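You operate a simulated robot arm through the tools that you are given. There is no shell and no other tool.

The job below is to be done with a simulated robot arm. You get a single attempt, and the scene is never put back.

Task
Put things in order on the top of the window bench. At the end: the red spool from the top of the window bench stands where the white cleaning pad stood; the pale blue thread cone from the top of the window bench is on the blue tray; the black weight from the top of the window bench stands where the pale blue thread cone stood; the white cleaning pad stands where the black weight stood; whatever was shut is shut again. Leave all else as you found it, and nothing knocked over. Set down upright: pale blue thread cone.

It is judged by the outcome, as a careful person would: the job done as asked, and still so three seconds after it is handed in. It fails if anything else is knocked over, pushed out of place, dropped, spilled or broken.

Robot
A 6-joint arm with a two-finger parallel gripper, fixed in place. Base frame: the origin is at the foot of the arm, x ahead of it, y to its left, z up; the work surface is at about z = 0. Lengths are in mm, angles in rad, forces in N, time in s.
With the tool pointing down near the work surface it reaches from about 120 to 500 mm from the base axis. Its first joint turns from -1.257 to 1.257 rad. Payload 0.65 kg.
The tool frame sits at the grasp point between the pads (the TCP): z along the fingers, y along the line on which they close. The tips reach 25 mm beyond it. The gripper opens to 76 mm. The fingers are 18 mm wide and 10 mm thick; the gripper's body (36 by 78 mm) begins 45 mm behind the TCP.
Orientation is that of the tool frame in the base frame, as a unit quaternion [w, x, y, z]. With the fingers straight down and closing along the base's y, the tool's x points along the base's -x, its y along +y and its z along -z.

Tools
- The arm moves only by the tool arm_command. Its argument "plan" is a list of rows, each a list of 7 numbers: the closure in counts, from 0 (fully open) to 255 (shut), then the shift along the tool's x, y, z in mm, then the turn, a rotation vector about the tool's x, y, z in rad. In form: [[claw, x, y, z, ax, ay, az], ...]. A call has 1 to 20 rows; each row shifts and turns the commanded pose from where the row before left it, along the tool's axes as they then stand. Rows are played at 5 a second. More than 50 mm and 0.15 rad between two rows, or a gripper value outside its range, and nothing of the call is played. Where a pose cannot be reached the arm comes as near as it can. A force on the tool above 40 N (or 10 N above the force at the start of the call, whichever is more), or a blocked arm, ends the call early, and 0.2 s more pass. The fingers move at their own pace (about 108 mm/s each) and stop on an object; they squeeze with about 40 N. The grip force told is the motor's: it shows also when the fingers shut on nothing. Time passes only in rows, and 0.2 s behind the last, so rows that do not move let the fingers close. The reply holds the time, the measured pose of the TCP, the force on the tool along the base axes, the opening and the grip force, in the units named above and with some noise, with the torque about the TCP (base axes, N m) and any sound that the robot's microphone picked up.
- Cameras (640 x 400 px; columns grow to the right, rows downward): "scene" is fixed at [67.4, 279.2, 419.1]; the picture's right is [-0.66, -0.75, 0.00], its down [-0.35, 0.31, -0.89] and it looks along [0.67, -0.58, -0.46] (base axes); focal length 214 px, centre (320, 200). "wrist" rides on the gripper at [58, 11, -81] in the tool frame; the picture's right is [-0.18, 0.98, 0.00], its down [-0.75, -0.14, -0.64] and it looks along [-0.63, -0.12, 0.77] (tool axes); focal length 243 px, centre (320, 200). There is no depth. A picture from a camera that has moved, and an enlarged one, comes with that camera's place and axes in the base frame and with its lens.
- grab_frame(camera): a new picture of that camera. It takes no simulated time.
- zoom(camera, box): a new picture of the part [left, top, right, bottom] of that camera's present view, enlarged. It takes no simulated time.
- finish_job(): hands the job in; it is judged then, once.

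Nothing tells you positions but the pictures and the camera data. Unless the task says otherwise, let go and move clear before handing in.

The tools are called after "Call:" as name(argument=value, ...) on one line, values as JSON. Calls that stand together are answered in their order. arm_command: Moves the arm, as the interface text tells. Its arguments: {"type":"object","properties":{"plan":{"type":"array","items":{"type":"array","items":{"type":"number"}}}},"required":["plan"]} The other tools are called the same way: grab_frame (camera) takes a picture; zoom (camera, box) takes an enlarged picture of a part of a camera's view; finish_job () hands the job in.

At the start:

```text
clock: 0.0
eef_pos: [284.0, 61.1, 322.3]
tcp_rot: [0.001, 0.001, 1.0, 0.001]
ft_force: [-0.1, -0.1, 0.1]
torque: [0.01, -0.03, -0.04]
opening: 76.0
grasp_force: 0.1
```

scene: 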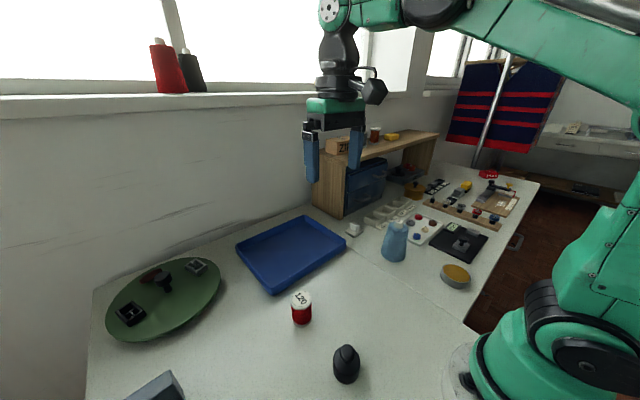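
wrist: 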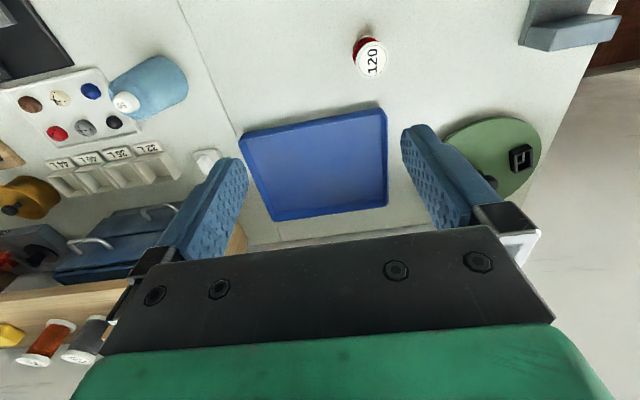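

I see a bench with a blue tray, a green turntable, a red spool labelled 120, a black weight, a pale blue cone, and some small white thing by the tray. I'll take closer pictures before I move anything.

Call:
zoom(camera="scene", box=[320, 160, 520, 285])

Call:
zoom(camera="scene", box=[80, 200, 400, 400])

Call:
zoom(camera="wrist", box=[0, 0, 320, 200])

Call:
zoom(camera="wrist", box=[320, 0, 640, 200])

```text
3.20 times, centred on (420, 222) of scene
camera zoom: at [67.4, 279.2, 419.1], right [-0.66, -0.75, 0.0], down [-0.35, 0.31, -0.89], along [0.67, -0.58, -0.46], focal length 686 px, centre (0, 128)
```

zoom: 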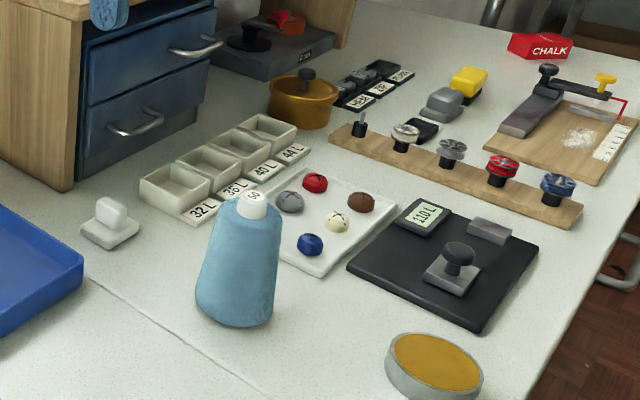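

```text
2.00 times, centred on (240, 300) of scene
camera zoom: at [67.4, 279.2, 419.1], right [-0.66, -0.75, 0.0], down [-0.35, 0.31, -0.89], along [0.67, -0.58, -0.46], focal length 429 px, centre (480, 0)
```

zoom: 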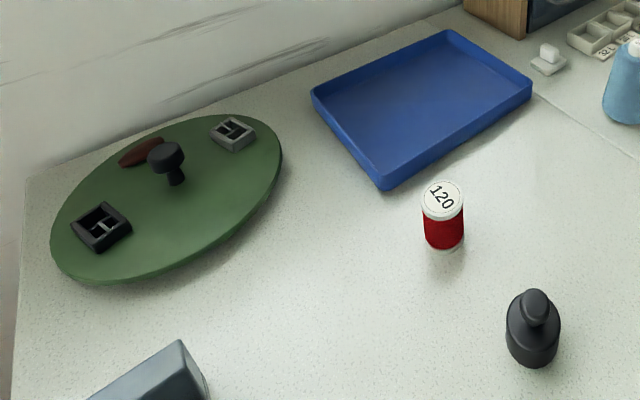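

```text
2.00 times, centred on (160, 100) of wrist
camera zoom: at [227.0, 71.1, 404.9], right [0.18, 0.98, 0.0], down [0.75, -0.14, 0.64], along [0.63, -0.12, -0.77], focal length 485 px, centre (640, 400)
```

zoom: 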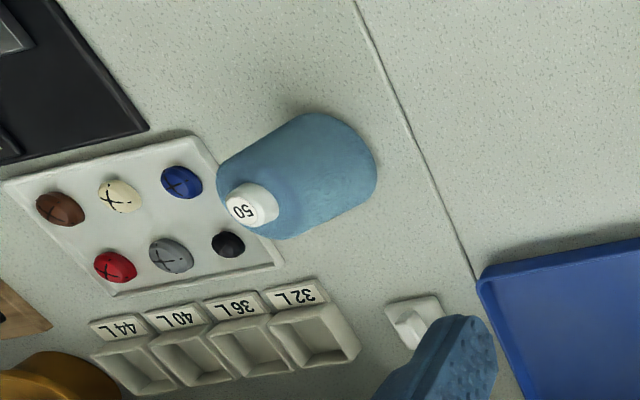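

```text
2.00 times, centred on (480, 100) of wrist
camera zoom: at [227.0, 71.1, 404.9], right [0.18, 0.98, 0.0], down [0.75, -0.14, 0.64], along [0.63, -0.12, -0.77], focal length 485 px, centre (0, 400)
```

zoom: 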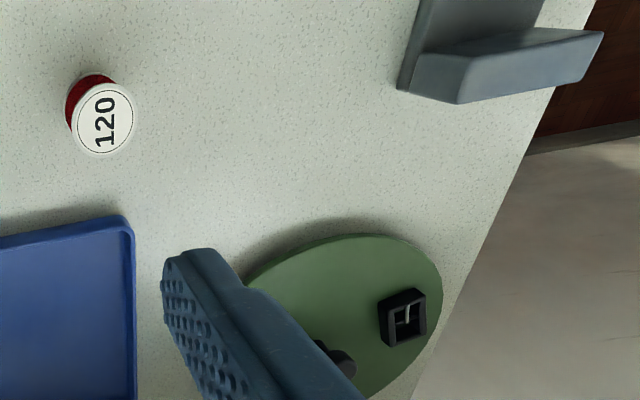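

The red spool is near (297,122), the black weight near (177,125), the pale blue cone near (280,-180) and the white pad near (424,-187). The blue tray's near edge is at about x=376. I'll hover over the cone first to measure it more closely.

Call:
arm_command(plan=[[0, 4, -30, 10, 0, 0, 0], [0, 0, -35, 15, 0, 0, 0], [0, 0, -35, 15, 0, 0, 0], [0, 0, -35, 15, 0, 0, 0], [0, 0, -35, 15, 0, 0, 0], [0, 0, -35, 15, 0, 0, 0], [0, 0, -36, 15, 0, 0, 0], [0, 0, 0, 0, 0, 0, 0]])

Call:
grab_frame(camera="wrist")

Call:
grab_frame(camera="scene")

```text
clock: 1.8
eef_pos: [280.9, -182.8, 221.6]
tcp_rot: [0.001, -0.001, 1.0, 0.001]
ft_force: [0.2, -0.2, -0.1]
torque: [0.03, -0.01, -0.01]
opening: 76.1
grasp_force: 0.1
```

```text
taken
camera wrist: at [223.7, -172.3, 304.0], right [0.18, 0.98, 0.0], down [0.75, -0.14, 0.64], along [0.63, -0.12, -0.77], focal length 243 px, centre (320, 200)
```

wrist: 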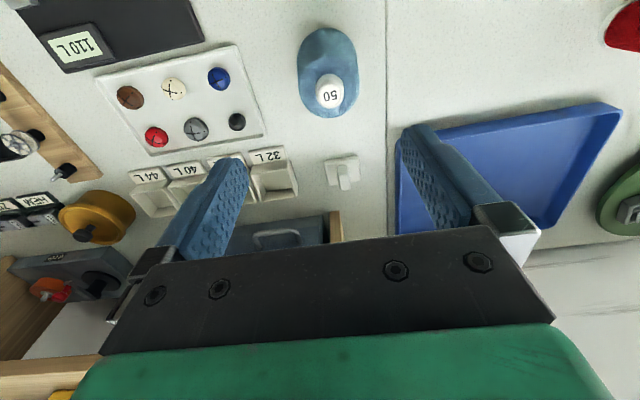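

```text
taken
```

scene: 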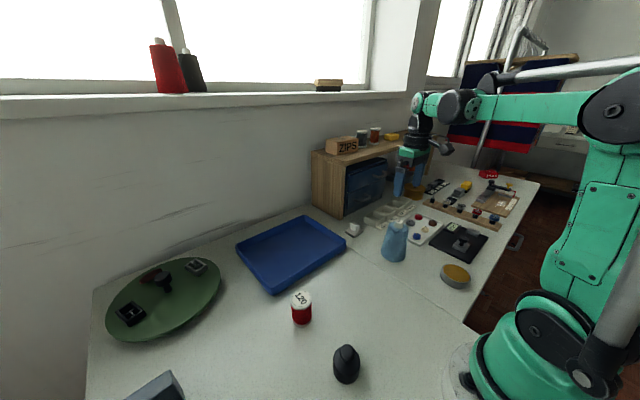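

The cone is now in view just below the gripper. I'll zoom in on it and on the white pad to measure both.

Call:
zoom(camera="wrist", box=[240, 0, 432, 120])

Call:
zoom(camera="wrist", box=[260, 120, 420, 220])

Call:
zoom(camera="scene", box=[330, 190, 458, 270])

Call:
zoom(camera="scene", box=[270, 280, 398, 400])

```text
3.33 times, centred on (336, 60) of wrist
camera zoom: at [223.7, -172.3, 304.0], right [0.18, 0.98, 0.0], down [0.75, -0.14, 0.64], along [0.63, -0.12, -0.77], focal length 809 px, centre (267, 667)
```

zoom: 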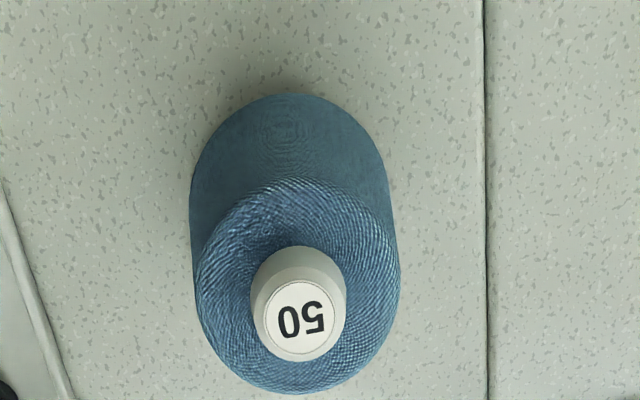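

```text
4.00 times, centred on (340, 170) of wrist
camera zoom: at [223.7, -172.3, 304.0], right [0.18, 0.98, 0.0], down [0.75, -0.14, 0.64], along [0.63, -0.12, -0.77], focal length 970 px, centre (240, 320)
```

zoom: 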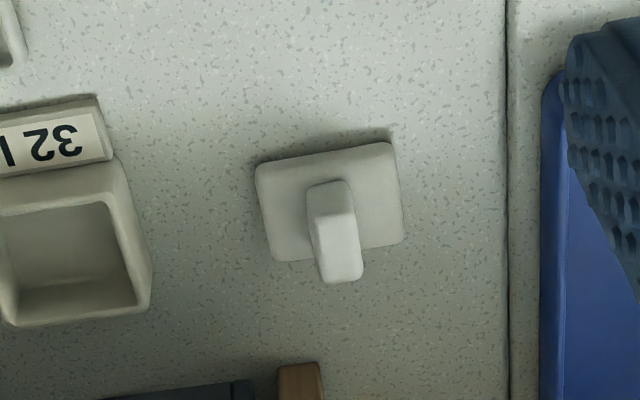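

```text
5.00 times, centred on (394, 230) of scene
camera zoom: at [67.4, 279.2, 419.1], right [-0.66, -0.75, 0.0], down [-0.35, 0.31, -0.89], along [0.67, -0.58, -0.46], focal length 1072 px, centre (-50, 50)
```

zoom: 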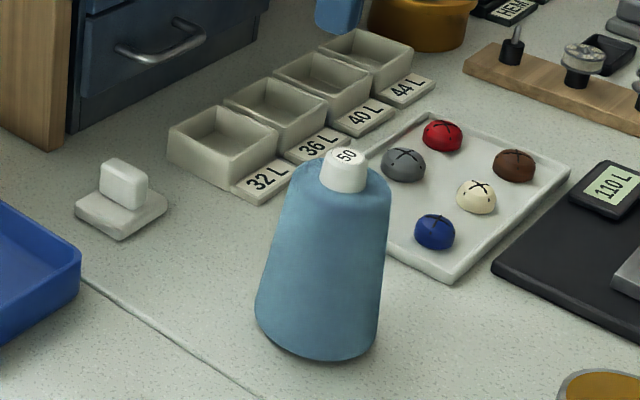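

```text
3.33 times, centred on (334, 340) of scene
camera zoom: at [67.4, 279.2, 419.1], right [-0.66, -0.75, 0.0], down [-0.35, 0.31, -0.89], along [0.67, -0.58, -0.46], focal length 715 px, centre (273, -267)
```

zoom: 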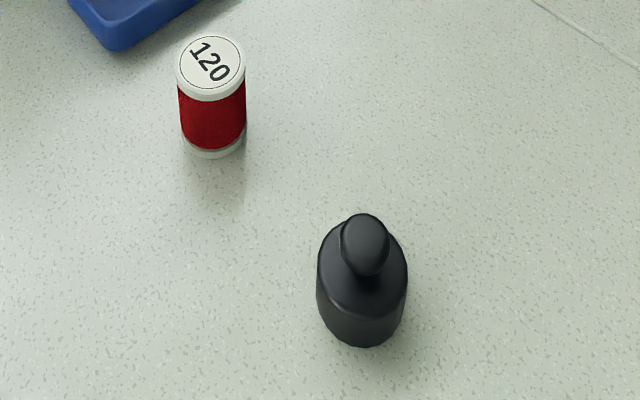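

The cone stands at about (281,-176), is about 117 mm tall with its cap, and is roughly 50 mm wide at gripping height. I'll centre on it and go down with the TCP to z≈80, then check before closing.

Call:
arm_command(plan=[[0, 0, 6.8, 20, 0, 0, 0], [0, 0, 0, 30, 0, 0, 0], [0, 0, 0, 30, 0, 0, 0], [0, 0, 0, 25, 0, 0, 0], [0, 0, 0, 20, 0, 0, 0], [0, 0, 0, 16, 0, 0, 0], [0, 0, 0, 0, 0, 0, 0]])

Call:
grab_frame(camera="wrist")

Call:
zoom(camera="scene", box=[330, 160, 490, 260])

```text
clock: 3.4
eef_pos: [282.2, -173.6, 81.2]
tcp_rot: [0.001, -0.001, 1.0, 0.001]
ft_force: [0.0, 0.7, 0.4]
torque: [-0.01, 0.0, -0.01]
opening: 76.2
grasp_force: 0.1
```

```text
taken
camera wrist: at [224.8, -162.7, 163.3], right [0.18, 0.98, 0.0], down [0.75, -0.14, 0.64], along [0.63, -0.12, -0.77], focal length 243 px, centre (320, 200)
```

wrist: 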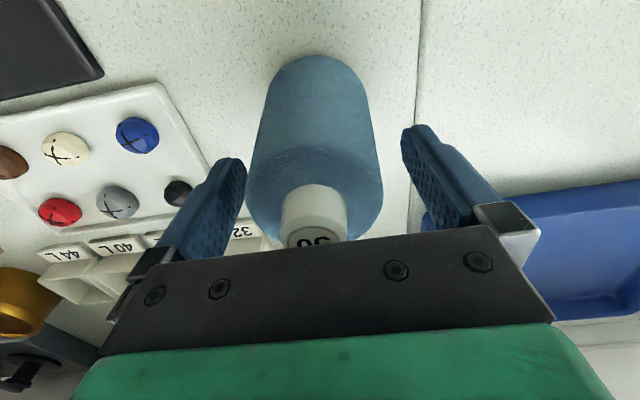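

```text
4.00 times, centred on (410, 210) of scene
camera zoom: at [67.4, 279.2, 419.1], right [-0.66, -0.75, 0.0], down [-0.35, 0.31, -0.89], along [0.67, -0.58, -0.46], focal length 858 px, centre (-40, 160)
```

zoom: 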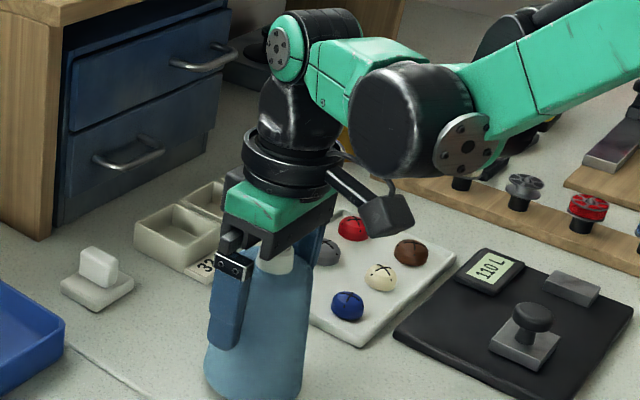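

The fingers straddle the cone evenly, and I estimate its original centre at (281.5,-176.5). I'll nudge a little and close.

Call:
arm_command(plan=[[0, 1, -2.5, 0, 0, 0, 0], [0, 0, 0, 0, 0, 0, 0], [255, 0, 0, 0, 0, 0, 0], [255, 0, 0, 0, 0, 0, 0], [255, 0, 0, 0, 0, 0, 0]])

Call:
grab_frame(camera="wrist")

```text
clock: 4.6
eef_pos: [281.2, -174.5, 80.4]
tcp_rot: [0.001, 0.0, 1.0, 0.001]
ft_force: [-1.3, 2.1, 4.2]
torque: [0.04, 0.07, -0.03]
opening: 53.1
grasp_force: 40.6
```

```text
taken
camera wrist: at [223.5, -164.9, 163.3], right [0.18, 0.98, 0.0], down [0.75, -0.14, 0.64], along [0.63, -0.12, -0.77], focal length 243 px, centre (320, 200)
```

wrist: 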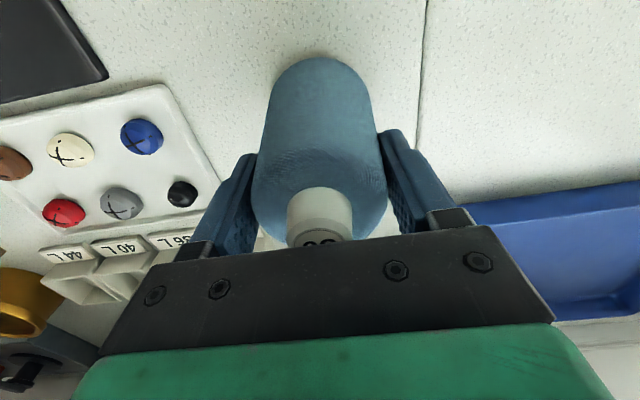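

The cone is held with 53 mm between the fingers. Next I'll lift it and carry it over the tray.

Call:
arm_command(plan=[[255, 0, 0, -8, 0, 0, 0], [255, 0, 0, -20, 0, 0, 0], [255, 0, 0, -30, 0, 0, 0], [255, 0, 0, -30, 0, 0, 0], [255, 0, 0, -22, 0, 0, 0], [255, 0, 0, 0, 0, 0, 0]])

Call:
grab_frame(camera="wrist")

Call:
grab_frame(camera="scene")

```text
clock: 6.0
eef_pos: [278.2, -174.0, 192.3]
tcp_rot: [0.001, 0.0, 1.0, 0.001]
ft_force: [-0.8, 0.5, -0.9]
torque: [0.02, 0.0, -0.01]
opening: 52.4
grasp_force: 39.7
```

```text
taken
camera wrist: at [221.3, -164.9, 274.2], right [0.18, 0.98, 0.0], down [0.75, -0.14, 0.64], along [0.63, -0.12, -0.77], focal length 243 px, centre (320, 200)
```

wrist: 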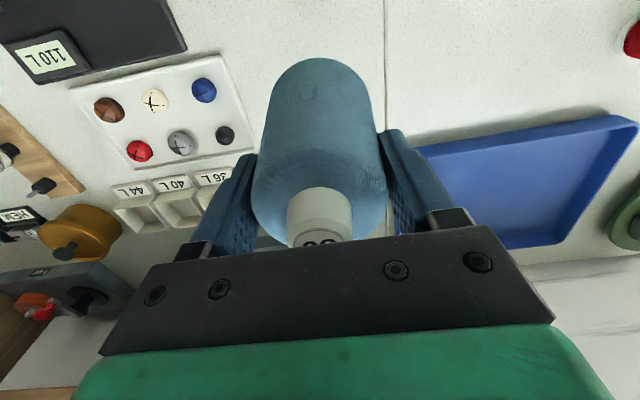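

```text
taken
```

scene: 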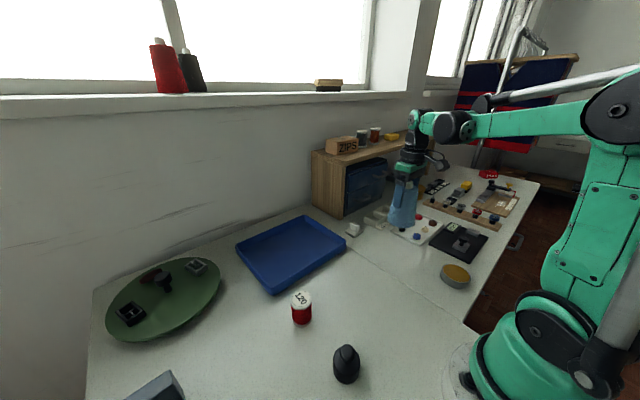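

The cone came up cleanly. Now I'll carry it to above the tray, around (453,20).

Call:
arm_command(plan=[[255, -15, 18, 0, 0, 0, 0], [255, -22, 25, 0, 0, 0, 0], [255, -25, 28, 0, 0, 0, 0], [255, -25, 28, 0, 0, 0, 0], [255, -25, 28, 0, 0, 0, 0], [255, -25, 28, 0, 0, 0, 0], [255, -22, 25, 0, 0, 0, 0], [255, -13, 15, 0, 0, 0, 0], [255, 0, 0, 0, 0, 0, 0], [255, 0, 0, 0, 0, 0, 0]])

Call:
grab_frame(camera="wrist")

Call:
grab_frame(camera="scene")

```text
clock: 8.2
eef_pos: [451.2, 18.7, 191.5]
tcp_rot: [0.001, 0.0, 1.0, 0.001]
ft_force: [0.8, 0.3, -0.9]
torque: [-0.02, -0.01, 0.0]
opening: 52.8
grasp_force: 39.6
```

```text
taken
camera wrist: at [393.9, 30.6, 273.7], right [0.18, 0.98, 0.0], down [0.75, -0.14, 0.64], along [0.63, -0.12, -0.77], focal length 243 px, centre (320, 200)
```

wrist: 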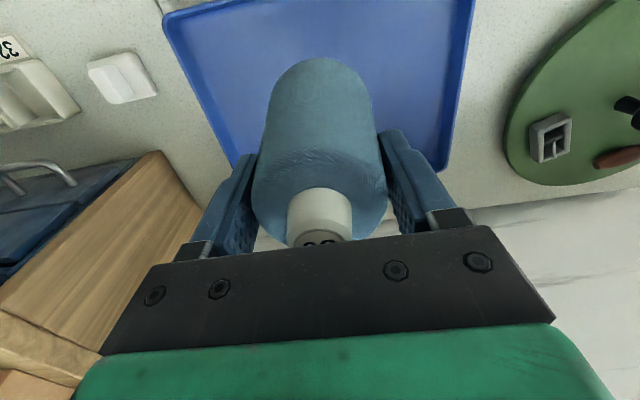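

```text
taken
```

scene: 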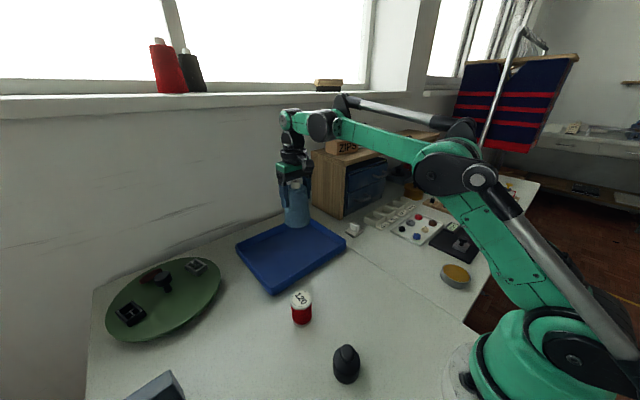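

The cone is above the open middle of the tray, well inside the rims. I'll lower it most of the way, then feel for contact in small steps.

Call:
arm_command(plan=[[255, 0, 0, 20, 0, 0, 0], [255, 0, 0, 25, 0, 0, 0], [255, 0, 0, 25, 0, 0, 0], [255, 0, 0, 15, 0, 0, 0], [255, 0, 0, 8, 0, 0, 0], [255, 0, 0, 0, 0, 0, 0], [255, 0, 0, 0, 0, 0, 0]])

Call:
grab_frame(camera="wrist")

Call:
zoom(camera="scene", box=[210, 120, 402, 300])

```text
clock: 9.8
eef_pos: [451.3, 19.0, 98.7]
tcp_rot: [0.0, -0.001, 1.0, 0.0]
ft_force: [0.4, 0.0, -1.3]
torque: [0.01, -0.01, 0.01]
opening: 52.8
grasp_force: 40.1
```

```text
taken
camera wrist: at [394.1, 29.6, 180.0], right [0.18, 0.98, 0.0], down [0.75, -0.14, 0.64], along [0.63, -0.12, -0.77], focal length 243 px, centre (320, 200)
```

wrist: 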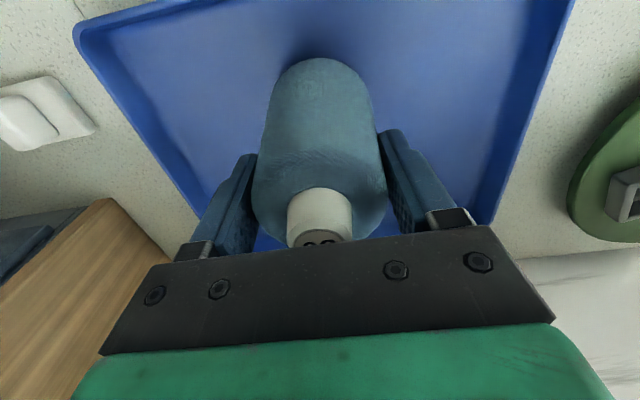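

```text
2.22 times, centred on (306, 210) of scene
camera zoom: at [67.4, 279.2, 419.1], right [-0.66, -0.75, 0.0], down [-0.35, 0.31, -0.89], along [0.67, -0.58, -0.46], focal length 477 px, centre (351, 178)
```

zoom: 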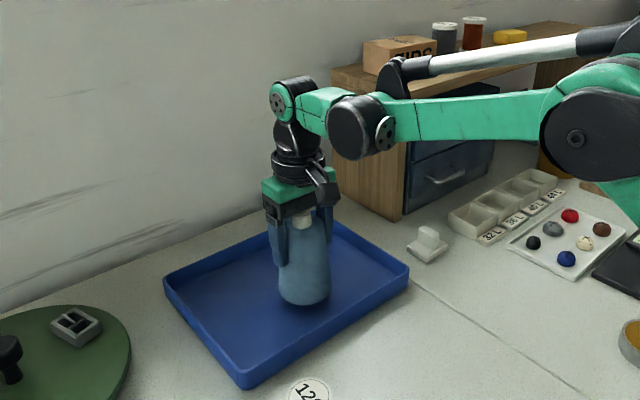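

Call:
arm_command(plan=[[255, 0, 0, 5, 0, 0, 0], [255, 0, 0, 3, 0, 0, 0], [255, 0, 0, 0, 0, 0, 0]])

```text
clock: 10.6
eef_pos: [452.4, 19.0, 89.1]
tcp_rot: [0.001, 0.0, 1.0, 0.002]
ft_force: [0.3, -0.4, -1.4]
torque: [-0.01, 0.0, -0.01]
opening: 52.9
grasp_force: 40.1
```

There is still no contact at z≈90, so I'll keep going down in 2 mm steps and watch the force.

Call:
arm_command(plan=[[255, 0, 0, 2, 0, 0, 0], [255, 0, 0, 0, 0, 0, 0]])

```text
clock: 11.2
eef_pos: [451.6, 18.1, 88.7]
tcp_rot: [0.001, 0.0, 1.0, 0.002]
ft_force: [-1.1, 0.0, -1.9]
torque: [-0.02, 0.01, 0.0]
opening: 52.6
grasp_force: 39.7
```

Call:
arm_command(plan=[[255, 0, 0, 2, 0, 0, 0], [255, 0, 0, 0, 0, 0, 0]])

Call:
zoom(camera="scene", box=[250, 170, 346, 260])

```text
clock: 11.8
eef_pos: [451.0, 19.6, 86.3]
tcp_rot: [0.001, -0.001, 1.0, 0.001]
ft_force: [-0.1, -0.7, -1.6]
torque: [-0.02, -0.03, 0.02]
opening: 52.6
grasp_force: 39.9
```

```text
4.44 times, centred on (298, 215) of scene
camera zoom: at [67.4, 279.2, 419.1], right [-0.66, -0.75, 0.0], down [-0.35, 0.31, -0.89], along [0.67, -0.58, -0.46], focal length 953 px, centre (418, 133)
```

zoom: 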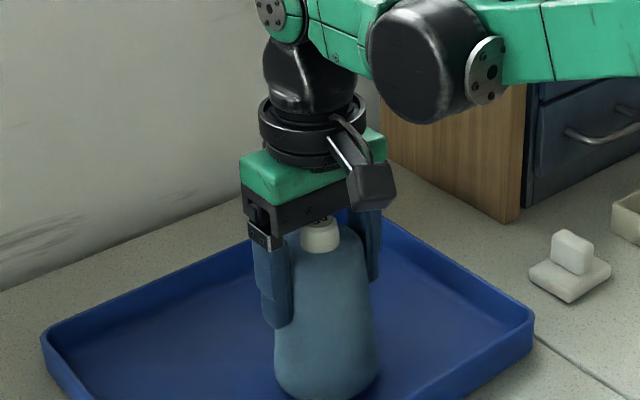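

Call:
arm_command(plan=[[255, 0, 0, 1.5, 0, 0, 0], [255, 0, 0, 0, 0, 0, 0]])

```text
clock: 12.4
eef_pos: [452.9, 19.5, 85.7]
tcp_rot: [0.001, -0.001, 1.0, 0.001]
ft_force: [-2.2, 2.0, 19.4]
torque: [-0.13, 0.02, -0.02]
opening: 52.9
grasp_force: 39.9
```

Contact shows as about +19 N. I'll ease up slightly, open, and retreat straight up.

Call:
arm_command(plan=[[255, 0, 0, -0.8, 0, 0, 0], [200, 0, 0, 0, 0, 0, 0], [80, 0, 0, 0, 0, 0, 0], [0, 0, 0, 0, 0, 0, 0], [0, 0, 0, 0, 0, 0, 0]])

Call:
grab_frame(camera="wrist")

```text
clock: 13.6
eef_pos: [451.3, 18.4, 86.5]
tcp_rot: [0.0, 0.0, 1.0, 0.001]
ft_force: [0.0, 0.4, -0.2]
torque: [0.02, 0.05, 0.01]
opening: 76.0
grasp_force: 0.1
```

```text
taken
camera wrist: at [394.4, 29.5, 168.2], right [0.18, 0.98, 0.0], down [0.75, -0.14, 0.64], along [0.63, -0.12, -0.77], focal length 243 px, centre (320, 200)
```

wrist: 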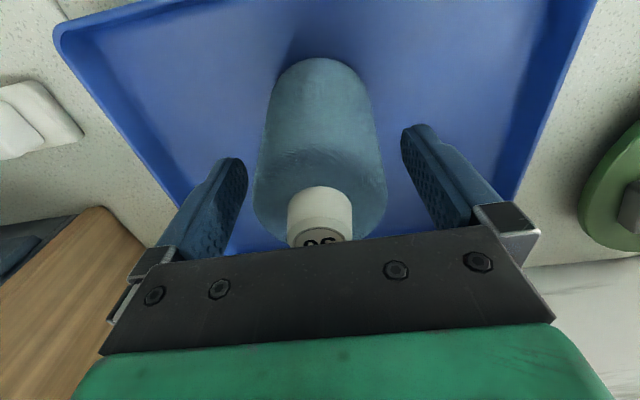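

The cone is released and standing upright. I'll go straight up, then across to hover near the black weight.

Call:
arm_command(plan=[[0, 0, 0, -15, 0, 0, 0], [0, 0, 0, -30, 0, 0, 0], [0, 0, 0, -35, 0, 0, 0], [0, 0, 0, -35, 0, 0, 0], [0, 25, 9, 0, 0, 0, 0], [0, 32, 12, 0, 0, 0, 0], [0, 33, 12, 0, 0, 0, 0], [0, 33, 12, 0, 0, 0, 0], [0, 33, 12, 0, 0, 0, 0], [0, 33, 12, 0, 0, 0, 0], [0, 33, 12, 0, 0, 0, 0], [0, 33, 12, 0, 0, 0, 0], [0, 30, 11, 0, 0, 0, 0], [0, 0, 0, 0, 0, 0, 0]])

Call:
grab_frame(camera="wrist")

Call:
grab_frame(camera="scene")

```text
clock: 16.6
eef_pos: [164.8, 123.9, 200.7]
tcp_rot: [0.001, 0.0, 1.0, 0.001]
ft_force: [0.7, 0.2, -0.3]
torque: [0.03, -0.02, 0.03]
opening: 76.0
grasp_force: 0.1
```

```text
taken
camera wrist: at [108.5, 134.5, 283.2], right [0.18, 0.98, 0.0], down [0.75, -0.14, 0.64], along [0.63, -0.12, -0.77], focal length 243 px, centre (320, 200)
```

wrist: 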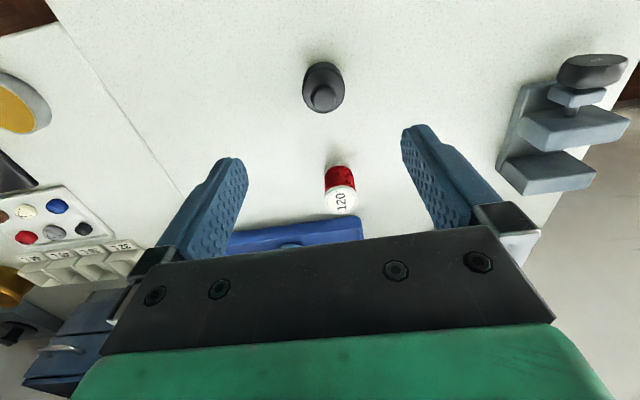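

```text
taken
```

scene: 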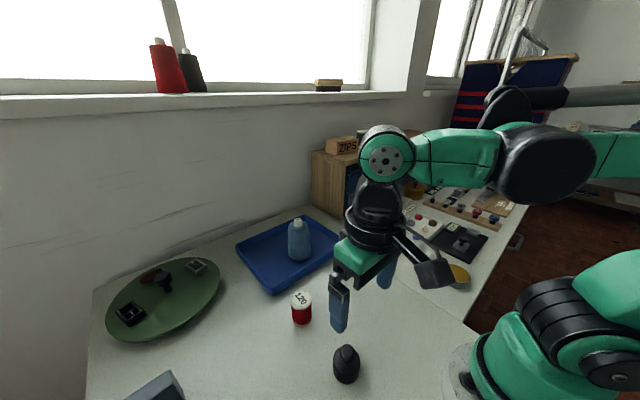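

Call:
zoom(camera="wrist", box=[270, 40, 398, 220])

Call:
zoom(camera="wrist", box=[276, 40, 372, 130])

Call:
zoom(camera="scene", box=[250, 280, 410, 400])

```text
2.22 times, centred on (334, 130) of wrist
camera zoom: at [108.5, 134.5, 283.2], right [0.18, 0.98, 0.0], down [0.75, -0.14, 0.64], along [0.63, -0.12, -0.77], focal length 539 px, centre (289, 356)
```

zoom: 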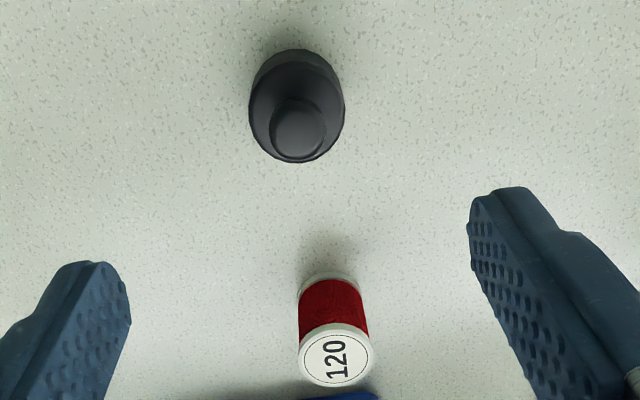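

```text
4.44 times, centred on (324, 85) of wrist
camera zoom: at [108.5, 134.5, 283.2], right [0.18, 0.98, 0.0], down [0.75, -0.14, 0.64], along [0.63, -0.12, -0.77], focal length 1078 px, centre (302, 711)
```

zoom: 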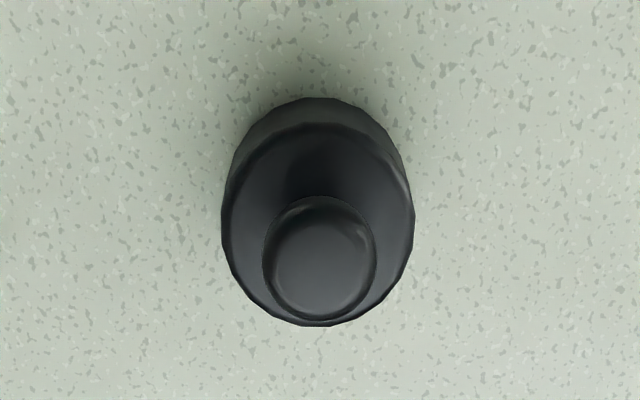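

```text
3.33 times, centred on (330, 340) of scene
camera zoom: at [67.4, 279.2, 419.1], right [-0.66, -0.75, 0.0], down [-0.35, 0.31, -0.89], along [0.67, -0.58, -0.46], focal length 715 px, centre (287, -267)
```

zoom: 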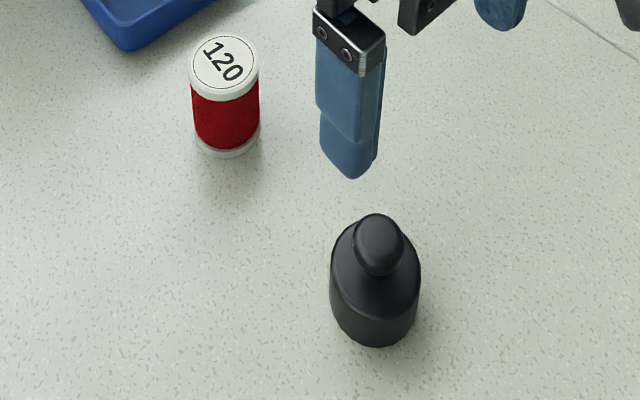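

The black weight is centred near (180.5,122.5), about 43 mm across, with its knob top at about z≈55. I'll drop partway to refine the alignment before gripping its body.

Call:
arm_command(plan=[[0, -15, -1, 20, 0, 0, 0], [0, 0, 0, 30, 0, 0, 0], [0, 0, 0, 30, 0, 0, 0], [0, 0, 0, 15, 0, 0, 0], [0, 0, 0, 0, 0, 0, 0]])

Call:
grab_frame(camera="wrist")

```text
clock: 17.8
eef_pos: [179.9, 122.4, 106.1]
tcp_rot: [0.001, 0.001, 1.0, 0.001]
ft_force: [-0.1, -0.2, -0.2]
torque: [-0.04, 0.0, 0.03]
opening: 75.7
grasp_force: 0.1
```

```text
taken
camera wrist: at [123.0, 132.9, 187.2], right [0.18, 0.98, 0.0], down [0.75, -0.14, 0.64], along [0.63, -0.12, -0.77], focal length 243 px, centre (320, 200)
```

wrist: 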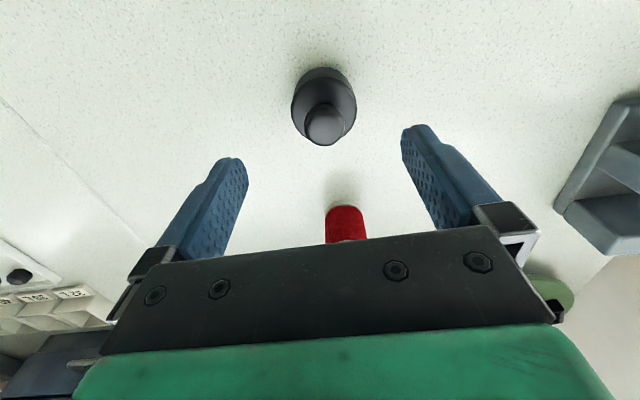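

Call:
zoom(camera="wrist", box=[276, 50, 372, 160])

Call:
zoom(camera="scene", box=[280, 260, 440, 400])

```text
3.64 times, centred on (324, 105) of wrist
camera zoom: at [123.0, 132.9, 187.2], right [0.18, 0.98, 0.0], down [0.75, -0.14, 0.64], along [0.63, -0.12, -0.77], focal length 882 px, centre (306, 546)
```

zoom: 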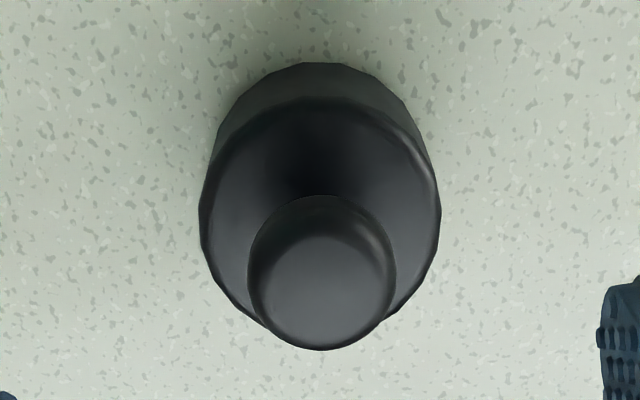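

```text
2.86 times, centred on (360, 330) of scene
camera zoom: at [67.4, 279.2, 419.1], right [-0.66, -0.75, 0.0], down [-0.35, 0.31, -0.89], along [0.67, -0.58, -0.46], focal length 613 px, centre (206, -171)
```

zoom: 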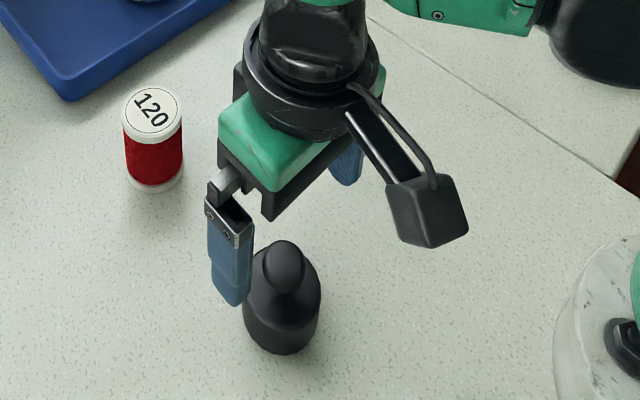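

The weight's centre is confirmed near (180.7,123.6). I'll descend to z≈30 with the fingers around the body.

Call:
arm_command(plan=[[0, -0.5, 1.0, 20, 0, 0, 0], [0, 0, 0, 25, 0, 0, 0], [0, 0, 0, 20, 0, 0, 0], [0, 0, 0, 10, 0, 0, 0], [0, 0, 0, 0, 0, 0, 0], [0, 0, 0, 0, 0, 0, 0]])

Call:
grab_frame(camera="wrist")

```text
clock: 19.2
eef_pos: [183.5, 123.4, 31.0]
tcp_rot: [0.0, 0.0, 1.0, 0.001]
ft_force: [-0.2, -0.6, -1.1]
torque: [-0.03, -0.02, 0.01]
opening: 75.7
grasp_force: 0.1
```

```text
taken
camera wrist: at [125.6, 134.7, 113.4], right [0.18, 0.98, 0.0], down [0.75, -0.14, 0.64], along [0.63, -0.12, -0.77], focal length 243 px, centre (320, 200)
```

wrist: 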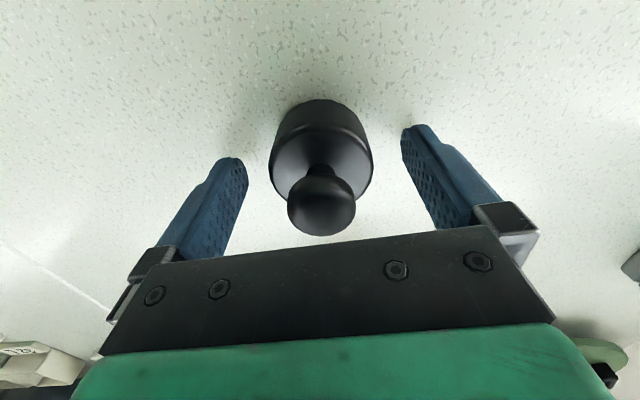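

The weight is centred between the fingers. I'll close, then lift slightly to check the load.

Call:
arm_command(plan=[[255, 0, 0, 0, 0, 0, 0], [255, 0, 0, 0, 0, 0, 0], [255, 0, 0, 0, 0, 0, 0]])

Call:
arm_command(plan=[[255, 0, 0, -4, 0, 0, 0], [255, 0, 0, -6, 0, 0, 0], [255, 0, 0, -10, 0, 0, 0], [255, 0, 0, 0, 0, 0, 0]])

Call:
grab_frame(camera="wrist")

```text
clock: 20.0
eef_pos: [182.9, 124.1, 30.2]
tcp_rot: [0.001, 0.0, 1.0, 0.0]
ft_force: [-0.6, 0.1, 0.3]
torque: [0.0, -0.01, 0.04]
opening: 42.8
grasp_force: 40.4
```

```text
clock: 21.0
eef_pos: [182.4, 123.7, 51.2]
tcp_rot: [0.001, 0.0, 1.0, 0.001]
ft_force: [-0.2, 0.7, -3.0]
torque: [0.01, -0.03, 0.02]
opening: 42.6
grasp_force: 40.5
```

```text
taken
camera wrist: at [125.2, 133.8, 133.1], right [0.18, 0.98, 0.0], down [0.75, -0.14, 0.64], along [0.63, -0.12, -0.77], focal length 243 px, centre (320, 200)
```

wrist: 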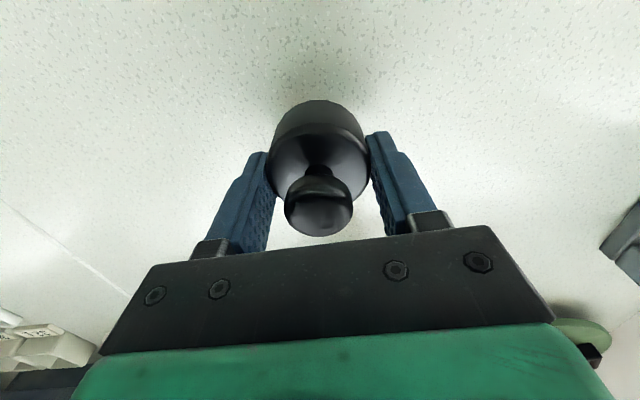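

The weight is held, about 3 N. I'll carry it up and across to where the cone stood, (281.5,-176.5).

Call:
arm_command(plan=[[255, 0, 0, -25, 0, 0, 0], [255, 0, 0, -30, 0, 0, 0], [255, 0, 0, -25, 0, 0, 0], [255, -7, -21, 0, 0, 0, 0], [255, -11, -33, 0, 0, 0, 0], [255, -11, -33, 0, 0, 0, 0], [255, -11, -33, 0, 0, 0, 0], [255, -11, -33, 0, 0, 0, 0], [255, -11, -33, 0, 0, 0, 0], [255, -11, -33, 0, 0, 0, 0], [255, -11, -33, 0, 0, 0, 0], [255, -10, -30, 0, 0, 0, 0], [255, -6, -18, 0, 0, 0, 0], [255, 0, 0, 0, 0, 0, 0], [255, 0, 0, 0, 0, 0, 0]])

Call:
grab_frame(camera="wrist")

Call:
grab_frame(camera="scene")

```text
clock: 24.2
eef_pos: [283.3, -175.8, 130.0]
tcp_rot: [0.001, 0.001, 1.0, 0.001]
ft_force: [0.0, 0.7, -3.6]
torque: [-0.01, 0.01, -0.04]
opening: 42.7
grasp_force: 40.1
```

```text
taken
camera wrist: at [225.8, -165.8, 213.1], right [0.18, 0.98, 0.0], down [0.75, -0.14, 0.64], along [0.63, -0.12, -0.77], focal length 243 px, centre (320, 200)
```

wrist: 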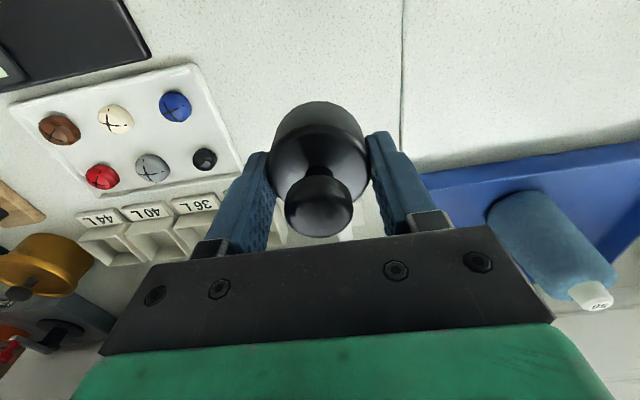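

```text
taken
```

scene: 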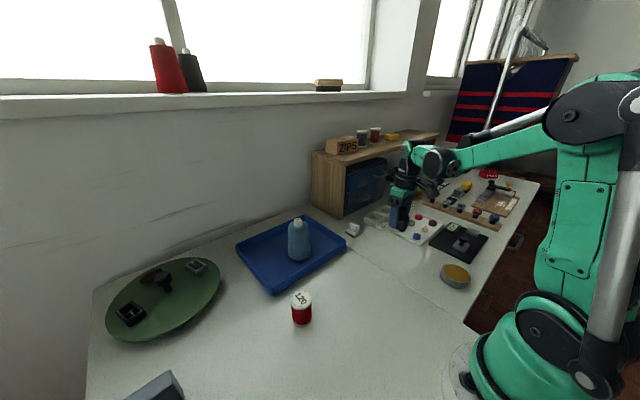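

The weight is above the cone's old spot. I'll lower it close to the surface, then feel for contact.

Call:
arm_command(plan=[[255, 0.5, -0.5, 20, 0, 0, 0], [255, 0, 0, 30, 0, 0, 0], [255, 0, 0, 25, 0, 0, 0], [255, 0, 0, 15, 0, 0, 0], [255, 0, 0, 6, 0, 0, 0], [255, 0, 0, 0, 0, 0, 0], [255, 0, 0, 0, 0, 0, 0]])

Call:
grab_frame(camera="wrist")

```text
clock: 25.8
eef_pos: [282.4, -176.0, 34.3]
tcp_rot: [0.001, 0.0, 1.0, 0.001]
ft_force: [0.6, 0.4, -2.5]
torque: [0.01, 0.0, 0.0]
opening: 42.8
grasp_force: 40.0
```

```text
taken
camera wrist: at [225.5, -165.9, 117.3], right [0.18, 0.98, 0.0], down [0.75, -0.14, 0.64], along [0.63, -0.12, -0.77], focal length 243 px, centre (320, 200)
```

wrist: 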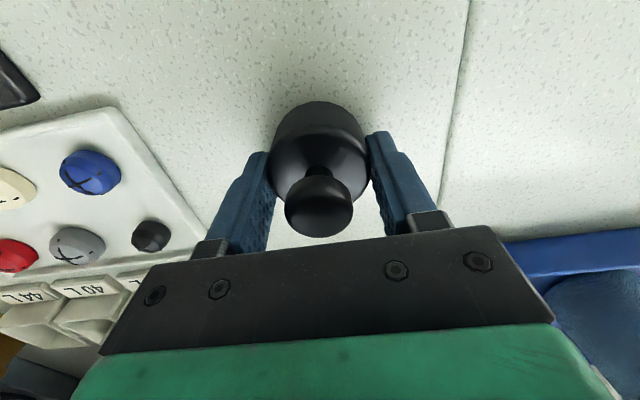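

Call:
arm_command(plan=[[255, 0, 0, 2, 0, 0, 0], [255, 0, 0, 1, 0, 0, 0], [255, 0, 0, 0, 0, 0, 0]])

```text
clock: 26.6
eef_pos: [282.6, -175.3, 31.8]
tcp_rot: [0.001, 0.0, 1.0, 0.001]
ft_force: [0.6, -0.1, -3.0]
torque: [-0.01, 0.04, 0.0]
opening: 42.8
grasp_force: 40.3
```

Call:
arm_command(plan=[[255, 0, 0, 1, 0, 0, 0], [255, 0, 0, 0, 0, 0, 0]])

```text
clock: 27.2
eef_pos: [282.3, -175.9, 31.6]
tcp_rot: [0.002, 0.0, 1.0, 0.001]
ft_force: [1.2, 0.4, 21.1]
torque: [0.03, -0.04, -0.11]
opening: 42.7
grasp_force: 40.3
```

The weight has touched down, with the force at +21 N. I'll ease off a touch, open, and lift away.

Call:
arm_command(plan=[[255, 0, 0, -0.7, 0, 0, 0], [200, 0, 0, 0, 0, 0, 0], [80, 0, 0, 0, 0, 0, 0], [0, 0, 0, 0, 0, 0, 0], [0, 0, 0, 0, 0, 0, 0]])

Call:
grab_frame(camera="wrist")

```text
clock: 28.4
eef_pos: [282.2, -176.4, 33.1]
tcp_rot: [0.0, 0.0, 1.0, 0.001]
ft_force: [0.4, 0.2, -0.7]
torque: [0.01, 0.01, -0.01]
opening: 75.9
grasp_force: 0.0
```

```text
taken
camera wrist: at [224.5, -166.0, 113.7], right [0.18, 0.98, 0.0], down [0.75, -0.14, 0.64], along [0.63, -0.12, -0.77], focal length 243 px, centre (320, 200)
```

wrist: 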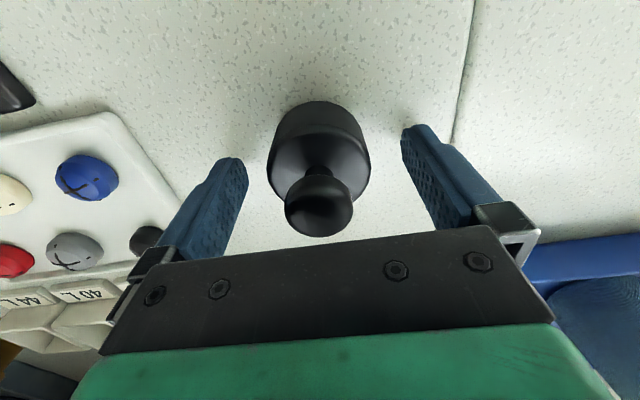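

The weight is standing in the cone's old place. I'll raise and move to hover over the white pad for a close look.

Call:
arm_command(plan=[[0, 0, 0, -10, 0, 0, 0], [0, 0, 0, -25, 0, 0, 0], [0, 0, 0, -30, 0, 0, 0], [0, 0, 0, -30, 0, 0, 0], [0, 0, 0, -25, 0, 0, 0], [0, -25, -1, 0, 0, 0, 0], [0, -30, -1, 0, 0, 0, 0], [0, -30, -1, 0, 0, 0, 0], [0, -23, -1, 0, 0, 0, 0], [0, 0, 0, 0, 0, 0, 0]])

Call:
grab_frame(camera="wrist")

Call:
grab_frame(camera="scene")

```text
clock: 30.6
eef_pos: [390.2, -179.9, 149.3]
tcp_rot: [0.001, 0.0, 1.0, 0.001]
ft_force: [0.3, 0.0, -0.4]
torque: [-0.01, -0.02, -0.01]
opening: 76.2
grasp_force: 0.2
```

```text
taken
camera wrist: at [332.4, -170.1, 231.4], right [0.18, 0.98, 0.0], down [0.75, -0.14, 0.64], along [0.63, -0.12, -0.77], focal length 243 px, centre (320, 200)
```

wrist: 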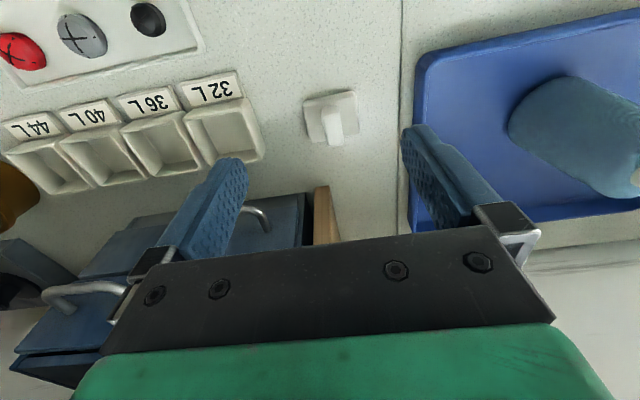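

```text
taken
```

scene: 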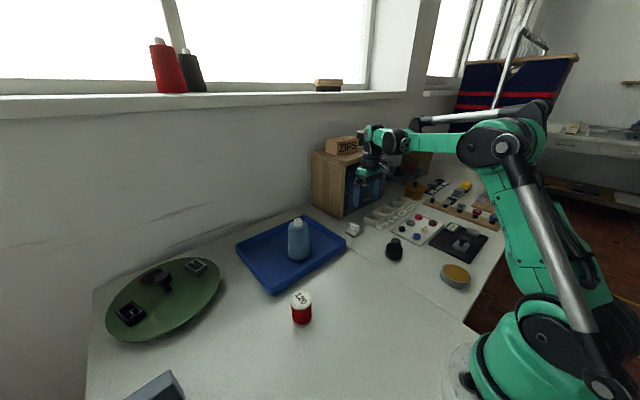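

Call:
zoom(camera="wrist", box=[284, 75, 380, 165])

Call:
zoom(camera="scene", box=[320, 140, 440, 250])

```text
4.44 times, centred on (332, 120) of wrist
camera zoom: at [332.4, -170.1, 231.4], right [0.18, 0.98, 0.0], down [0.75, -0.14, 0.64], along [0.63, -0.12, -0.77], focal length 1078 px, centre (267, 556)
```

zoom: 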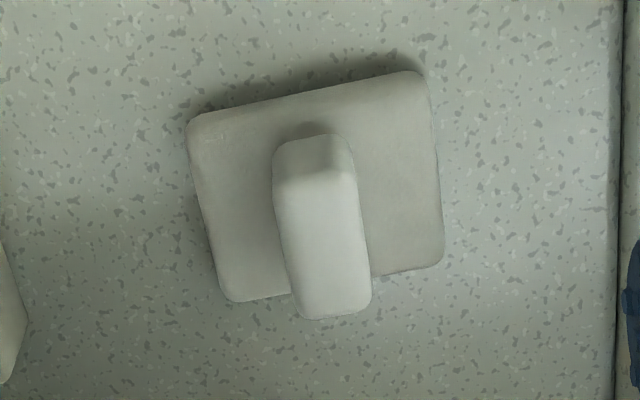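

```text
3.64 times, centred on (380, 195) of scene
camera zoom: at [67.5, 279.2, 419.1], right [-0.66, -0.75, 0.0], down [-0.35, 0.31, -0.89], along [0.67, -0.58, -0.46], focal length 780 px, centre (102, 218)
```

zoom: 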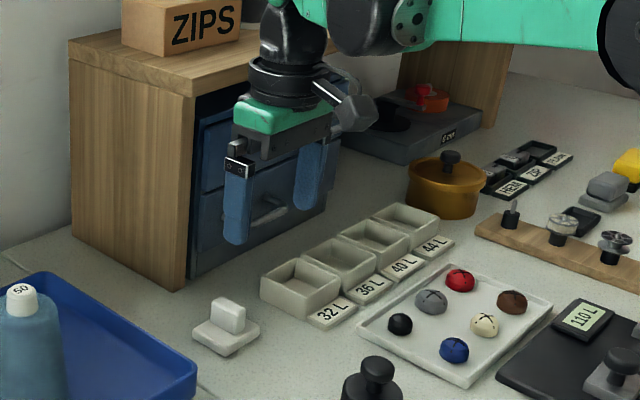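

The pad's base is about 47×40 mm, centred at (420.5,-175.7) and square to the base axes. Its handle runs along x, about 16 mm wide with its top near z≈34. I'll move over it partway down and check alignment and clearance to the shelf.

Call:
arm_command(plan=[[0, -15, 2.3, 10, 0, 0, 0], [0, -15.5, 2.3, 20, 0, 0, 0], [0, 0, 0, 20, 0, 0, 0], [0, 0, 0, 15, 0, 0, 0], [0, 0, 0, 0, 0, 0, 0]])

Call:
grab_frame(camera="wrist")

Call:
zoom(camera="scene", box=[320, 120, 440, 250])

```text
clock: 31.8
eef_pos: [420.1, -175.8, 85.9]
tcp_rot: [0.001, -0.001, 1.0, 0.001]
ft_force: [0.7, 1.1, -0.9]
torque: [-0.02, -0.01, -0.01]
opening: 76.1
grasp_force: 0.1
```

```text
taken
camera wrist: at [362.9, -164.7, 168.7], right [0.18, 0.98, 0.0], down [0.75, -0.14, 0.64], along [0.63, -0.12, -0.77], focal length 243 px, centre (320, 200)
```

wrist: 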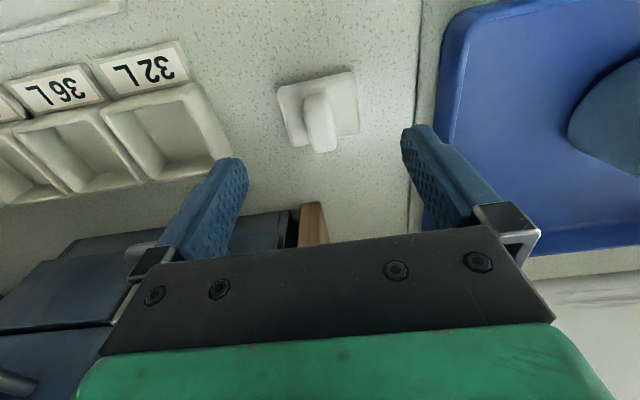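

```text
3.08 times, centred on (380, 185) of scene
camera zoom: at [67.4, 279.2, 419.1], right [-0.66, -0.75, 0.0], down [-0.35, 0.31, -0.89], along [0.67, -0.58, -0.46], focal length 660 px, centre (135, 246)
```

zoom: 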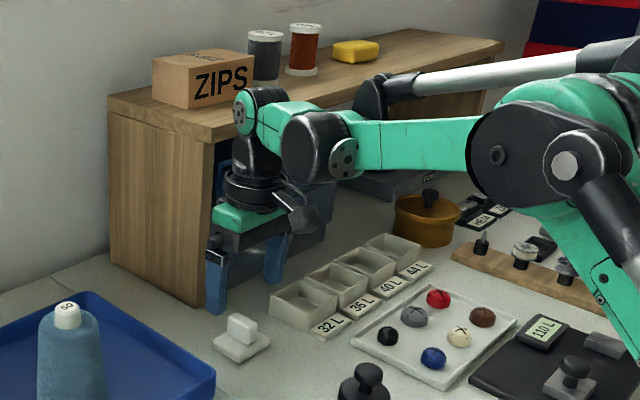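

Call:
zoom(camera="wrist", box=[260, 60, 380, 160])

Call:
zoom(camera="scene", box=[336, 210, 376, 250])

```text
4.00 times, centred on (320, 110) of wrist
camera zoom: at [362.9, -164.7, 168.7], right [0.18, 0.98, 0.0], down [0.75, -0.14, 0.64], along [0.63, -0.12, -0.77], focal length 970 px, centre (320, 560)
```

zoom: 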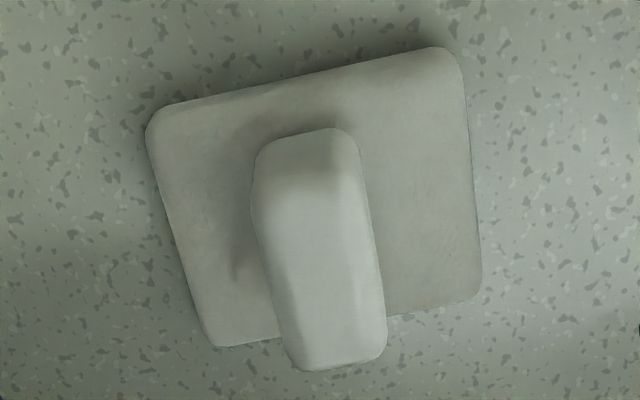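

```text
10.00 times, centred on (356, 230) of scene
camera zoom: at [67.4, 279.2, 419.1], right [-0.66, -0.75, 0.0], down [-0.35, 0.31, -0.89], along [0.67, -0.58, -0.46], focal length 2145 px, centre (-40, -100)
```

zoom: 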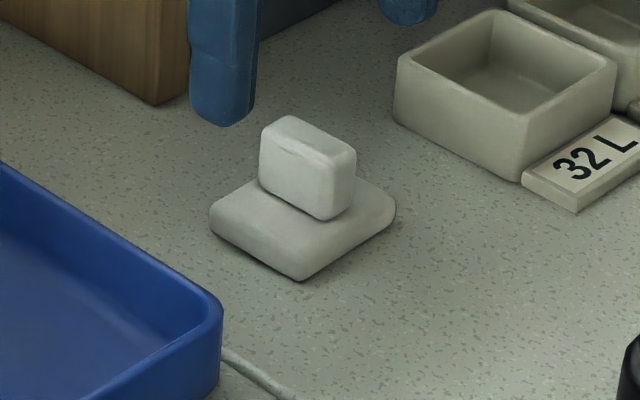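

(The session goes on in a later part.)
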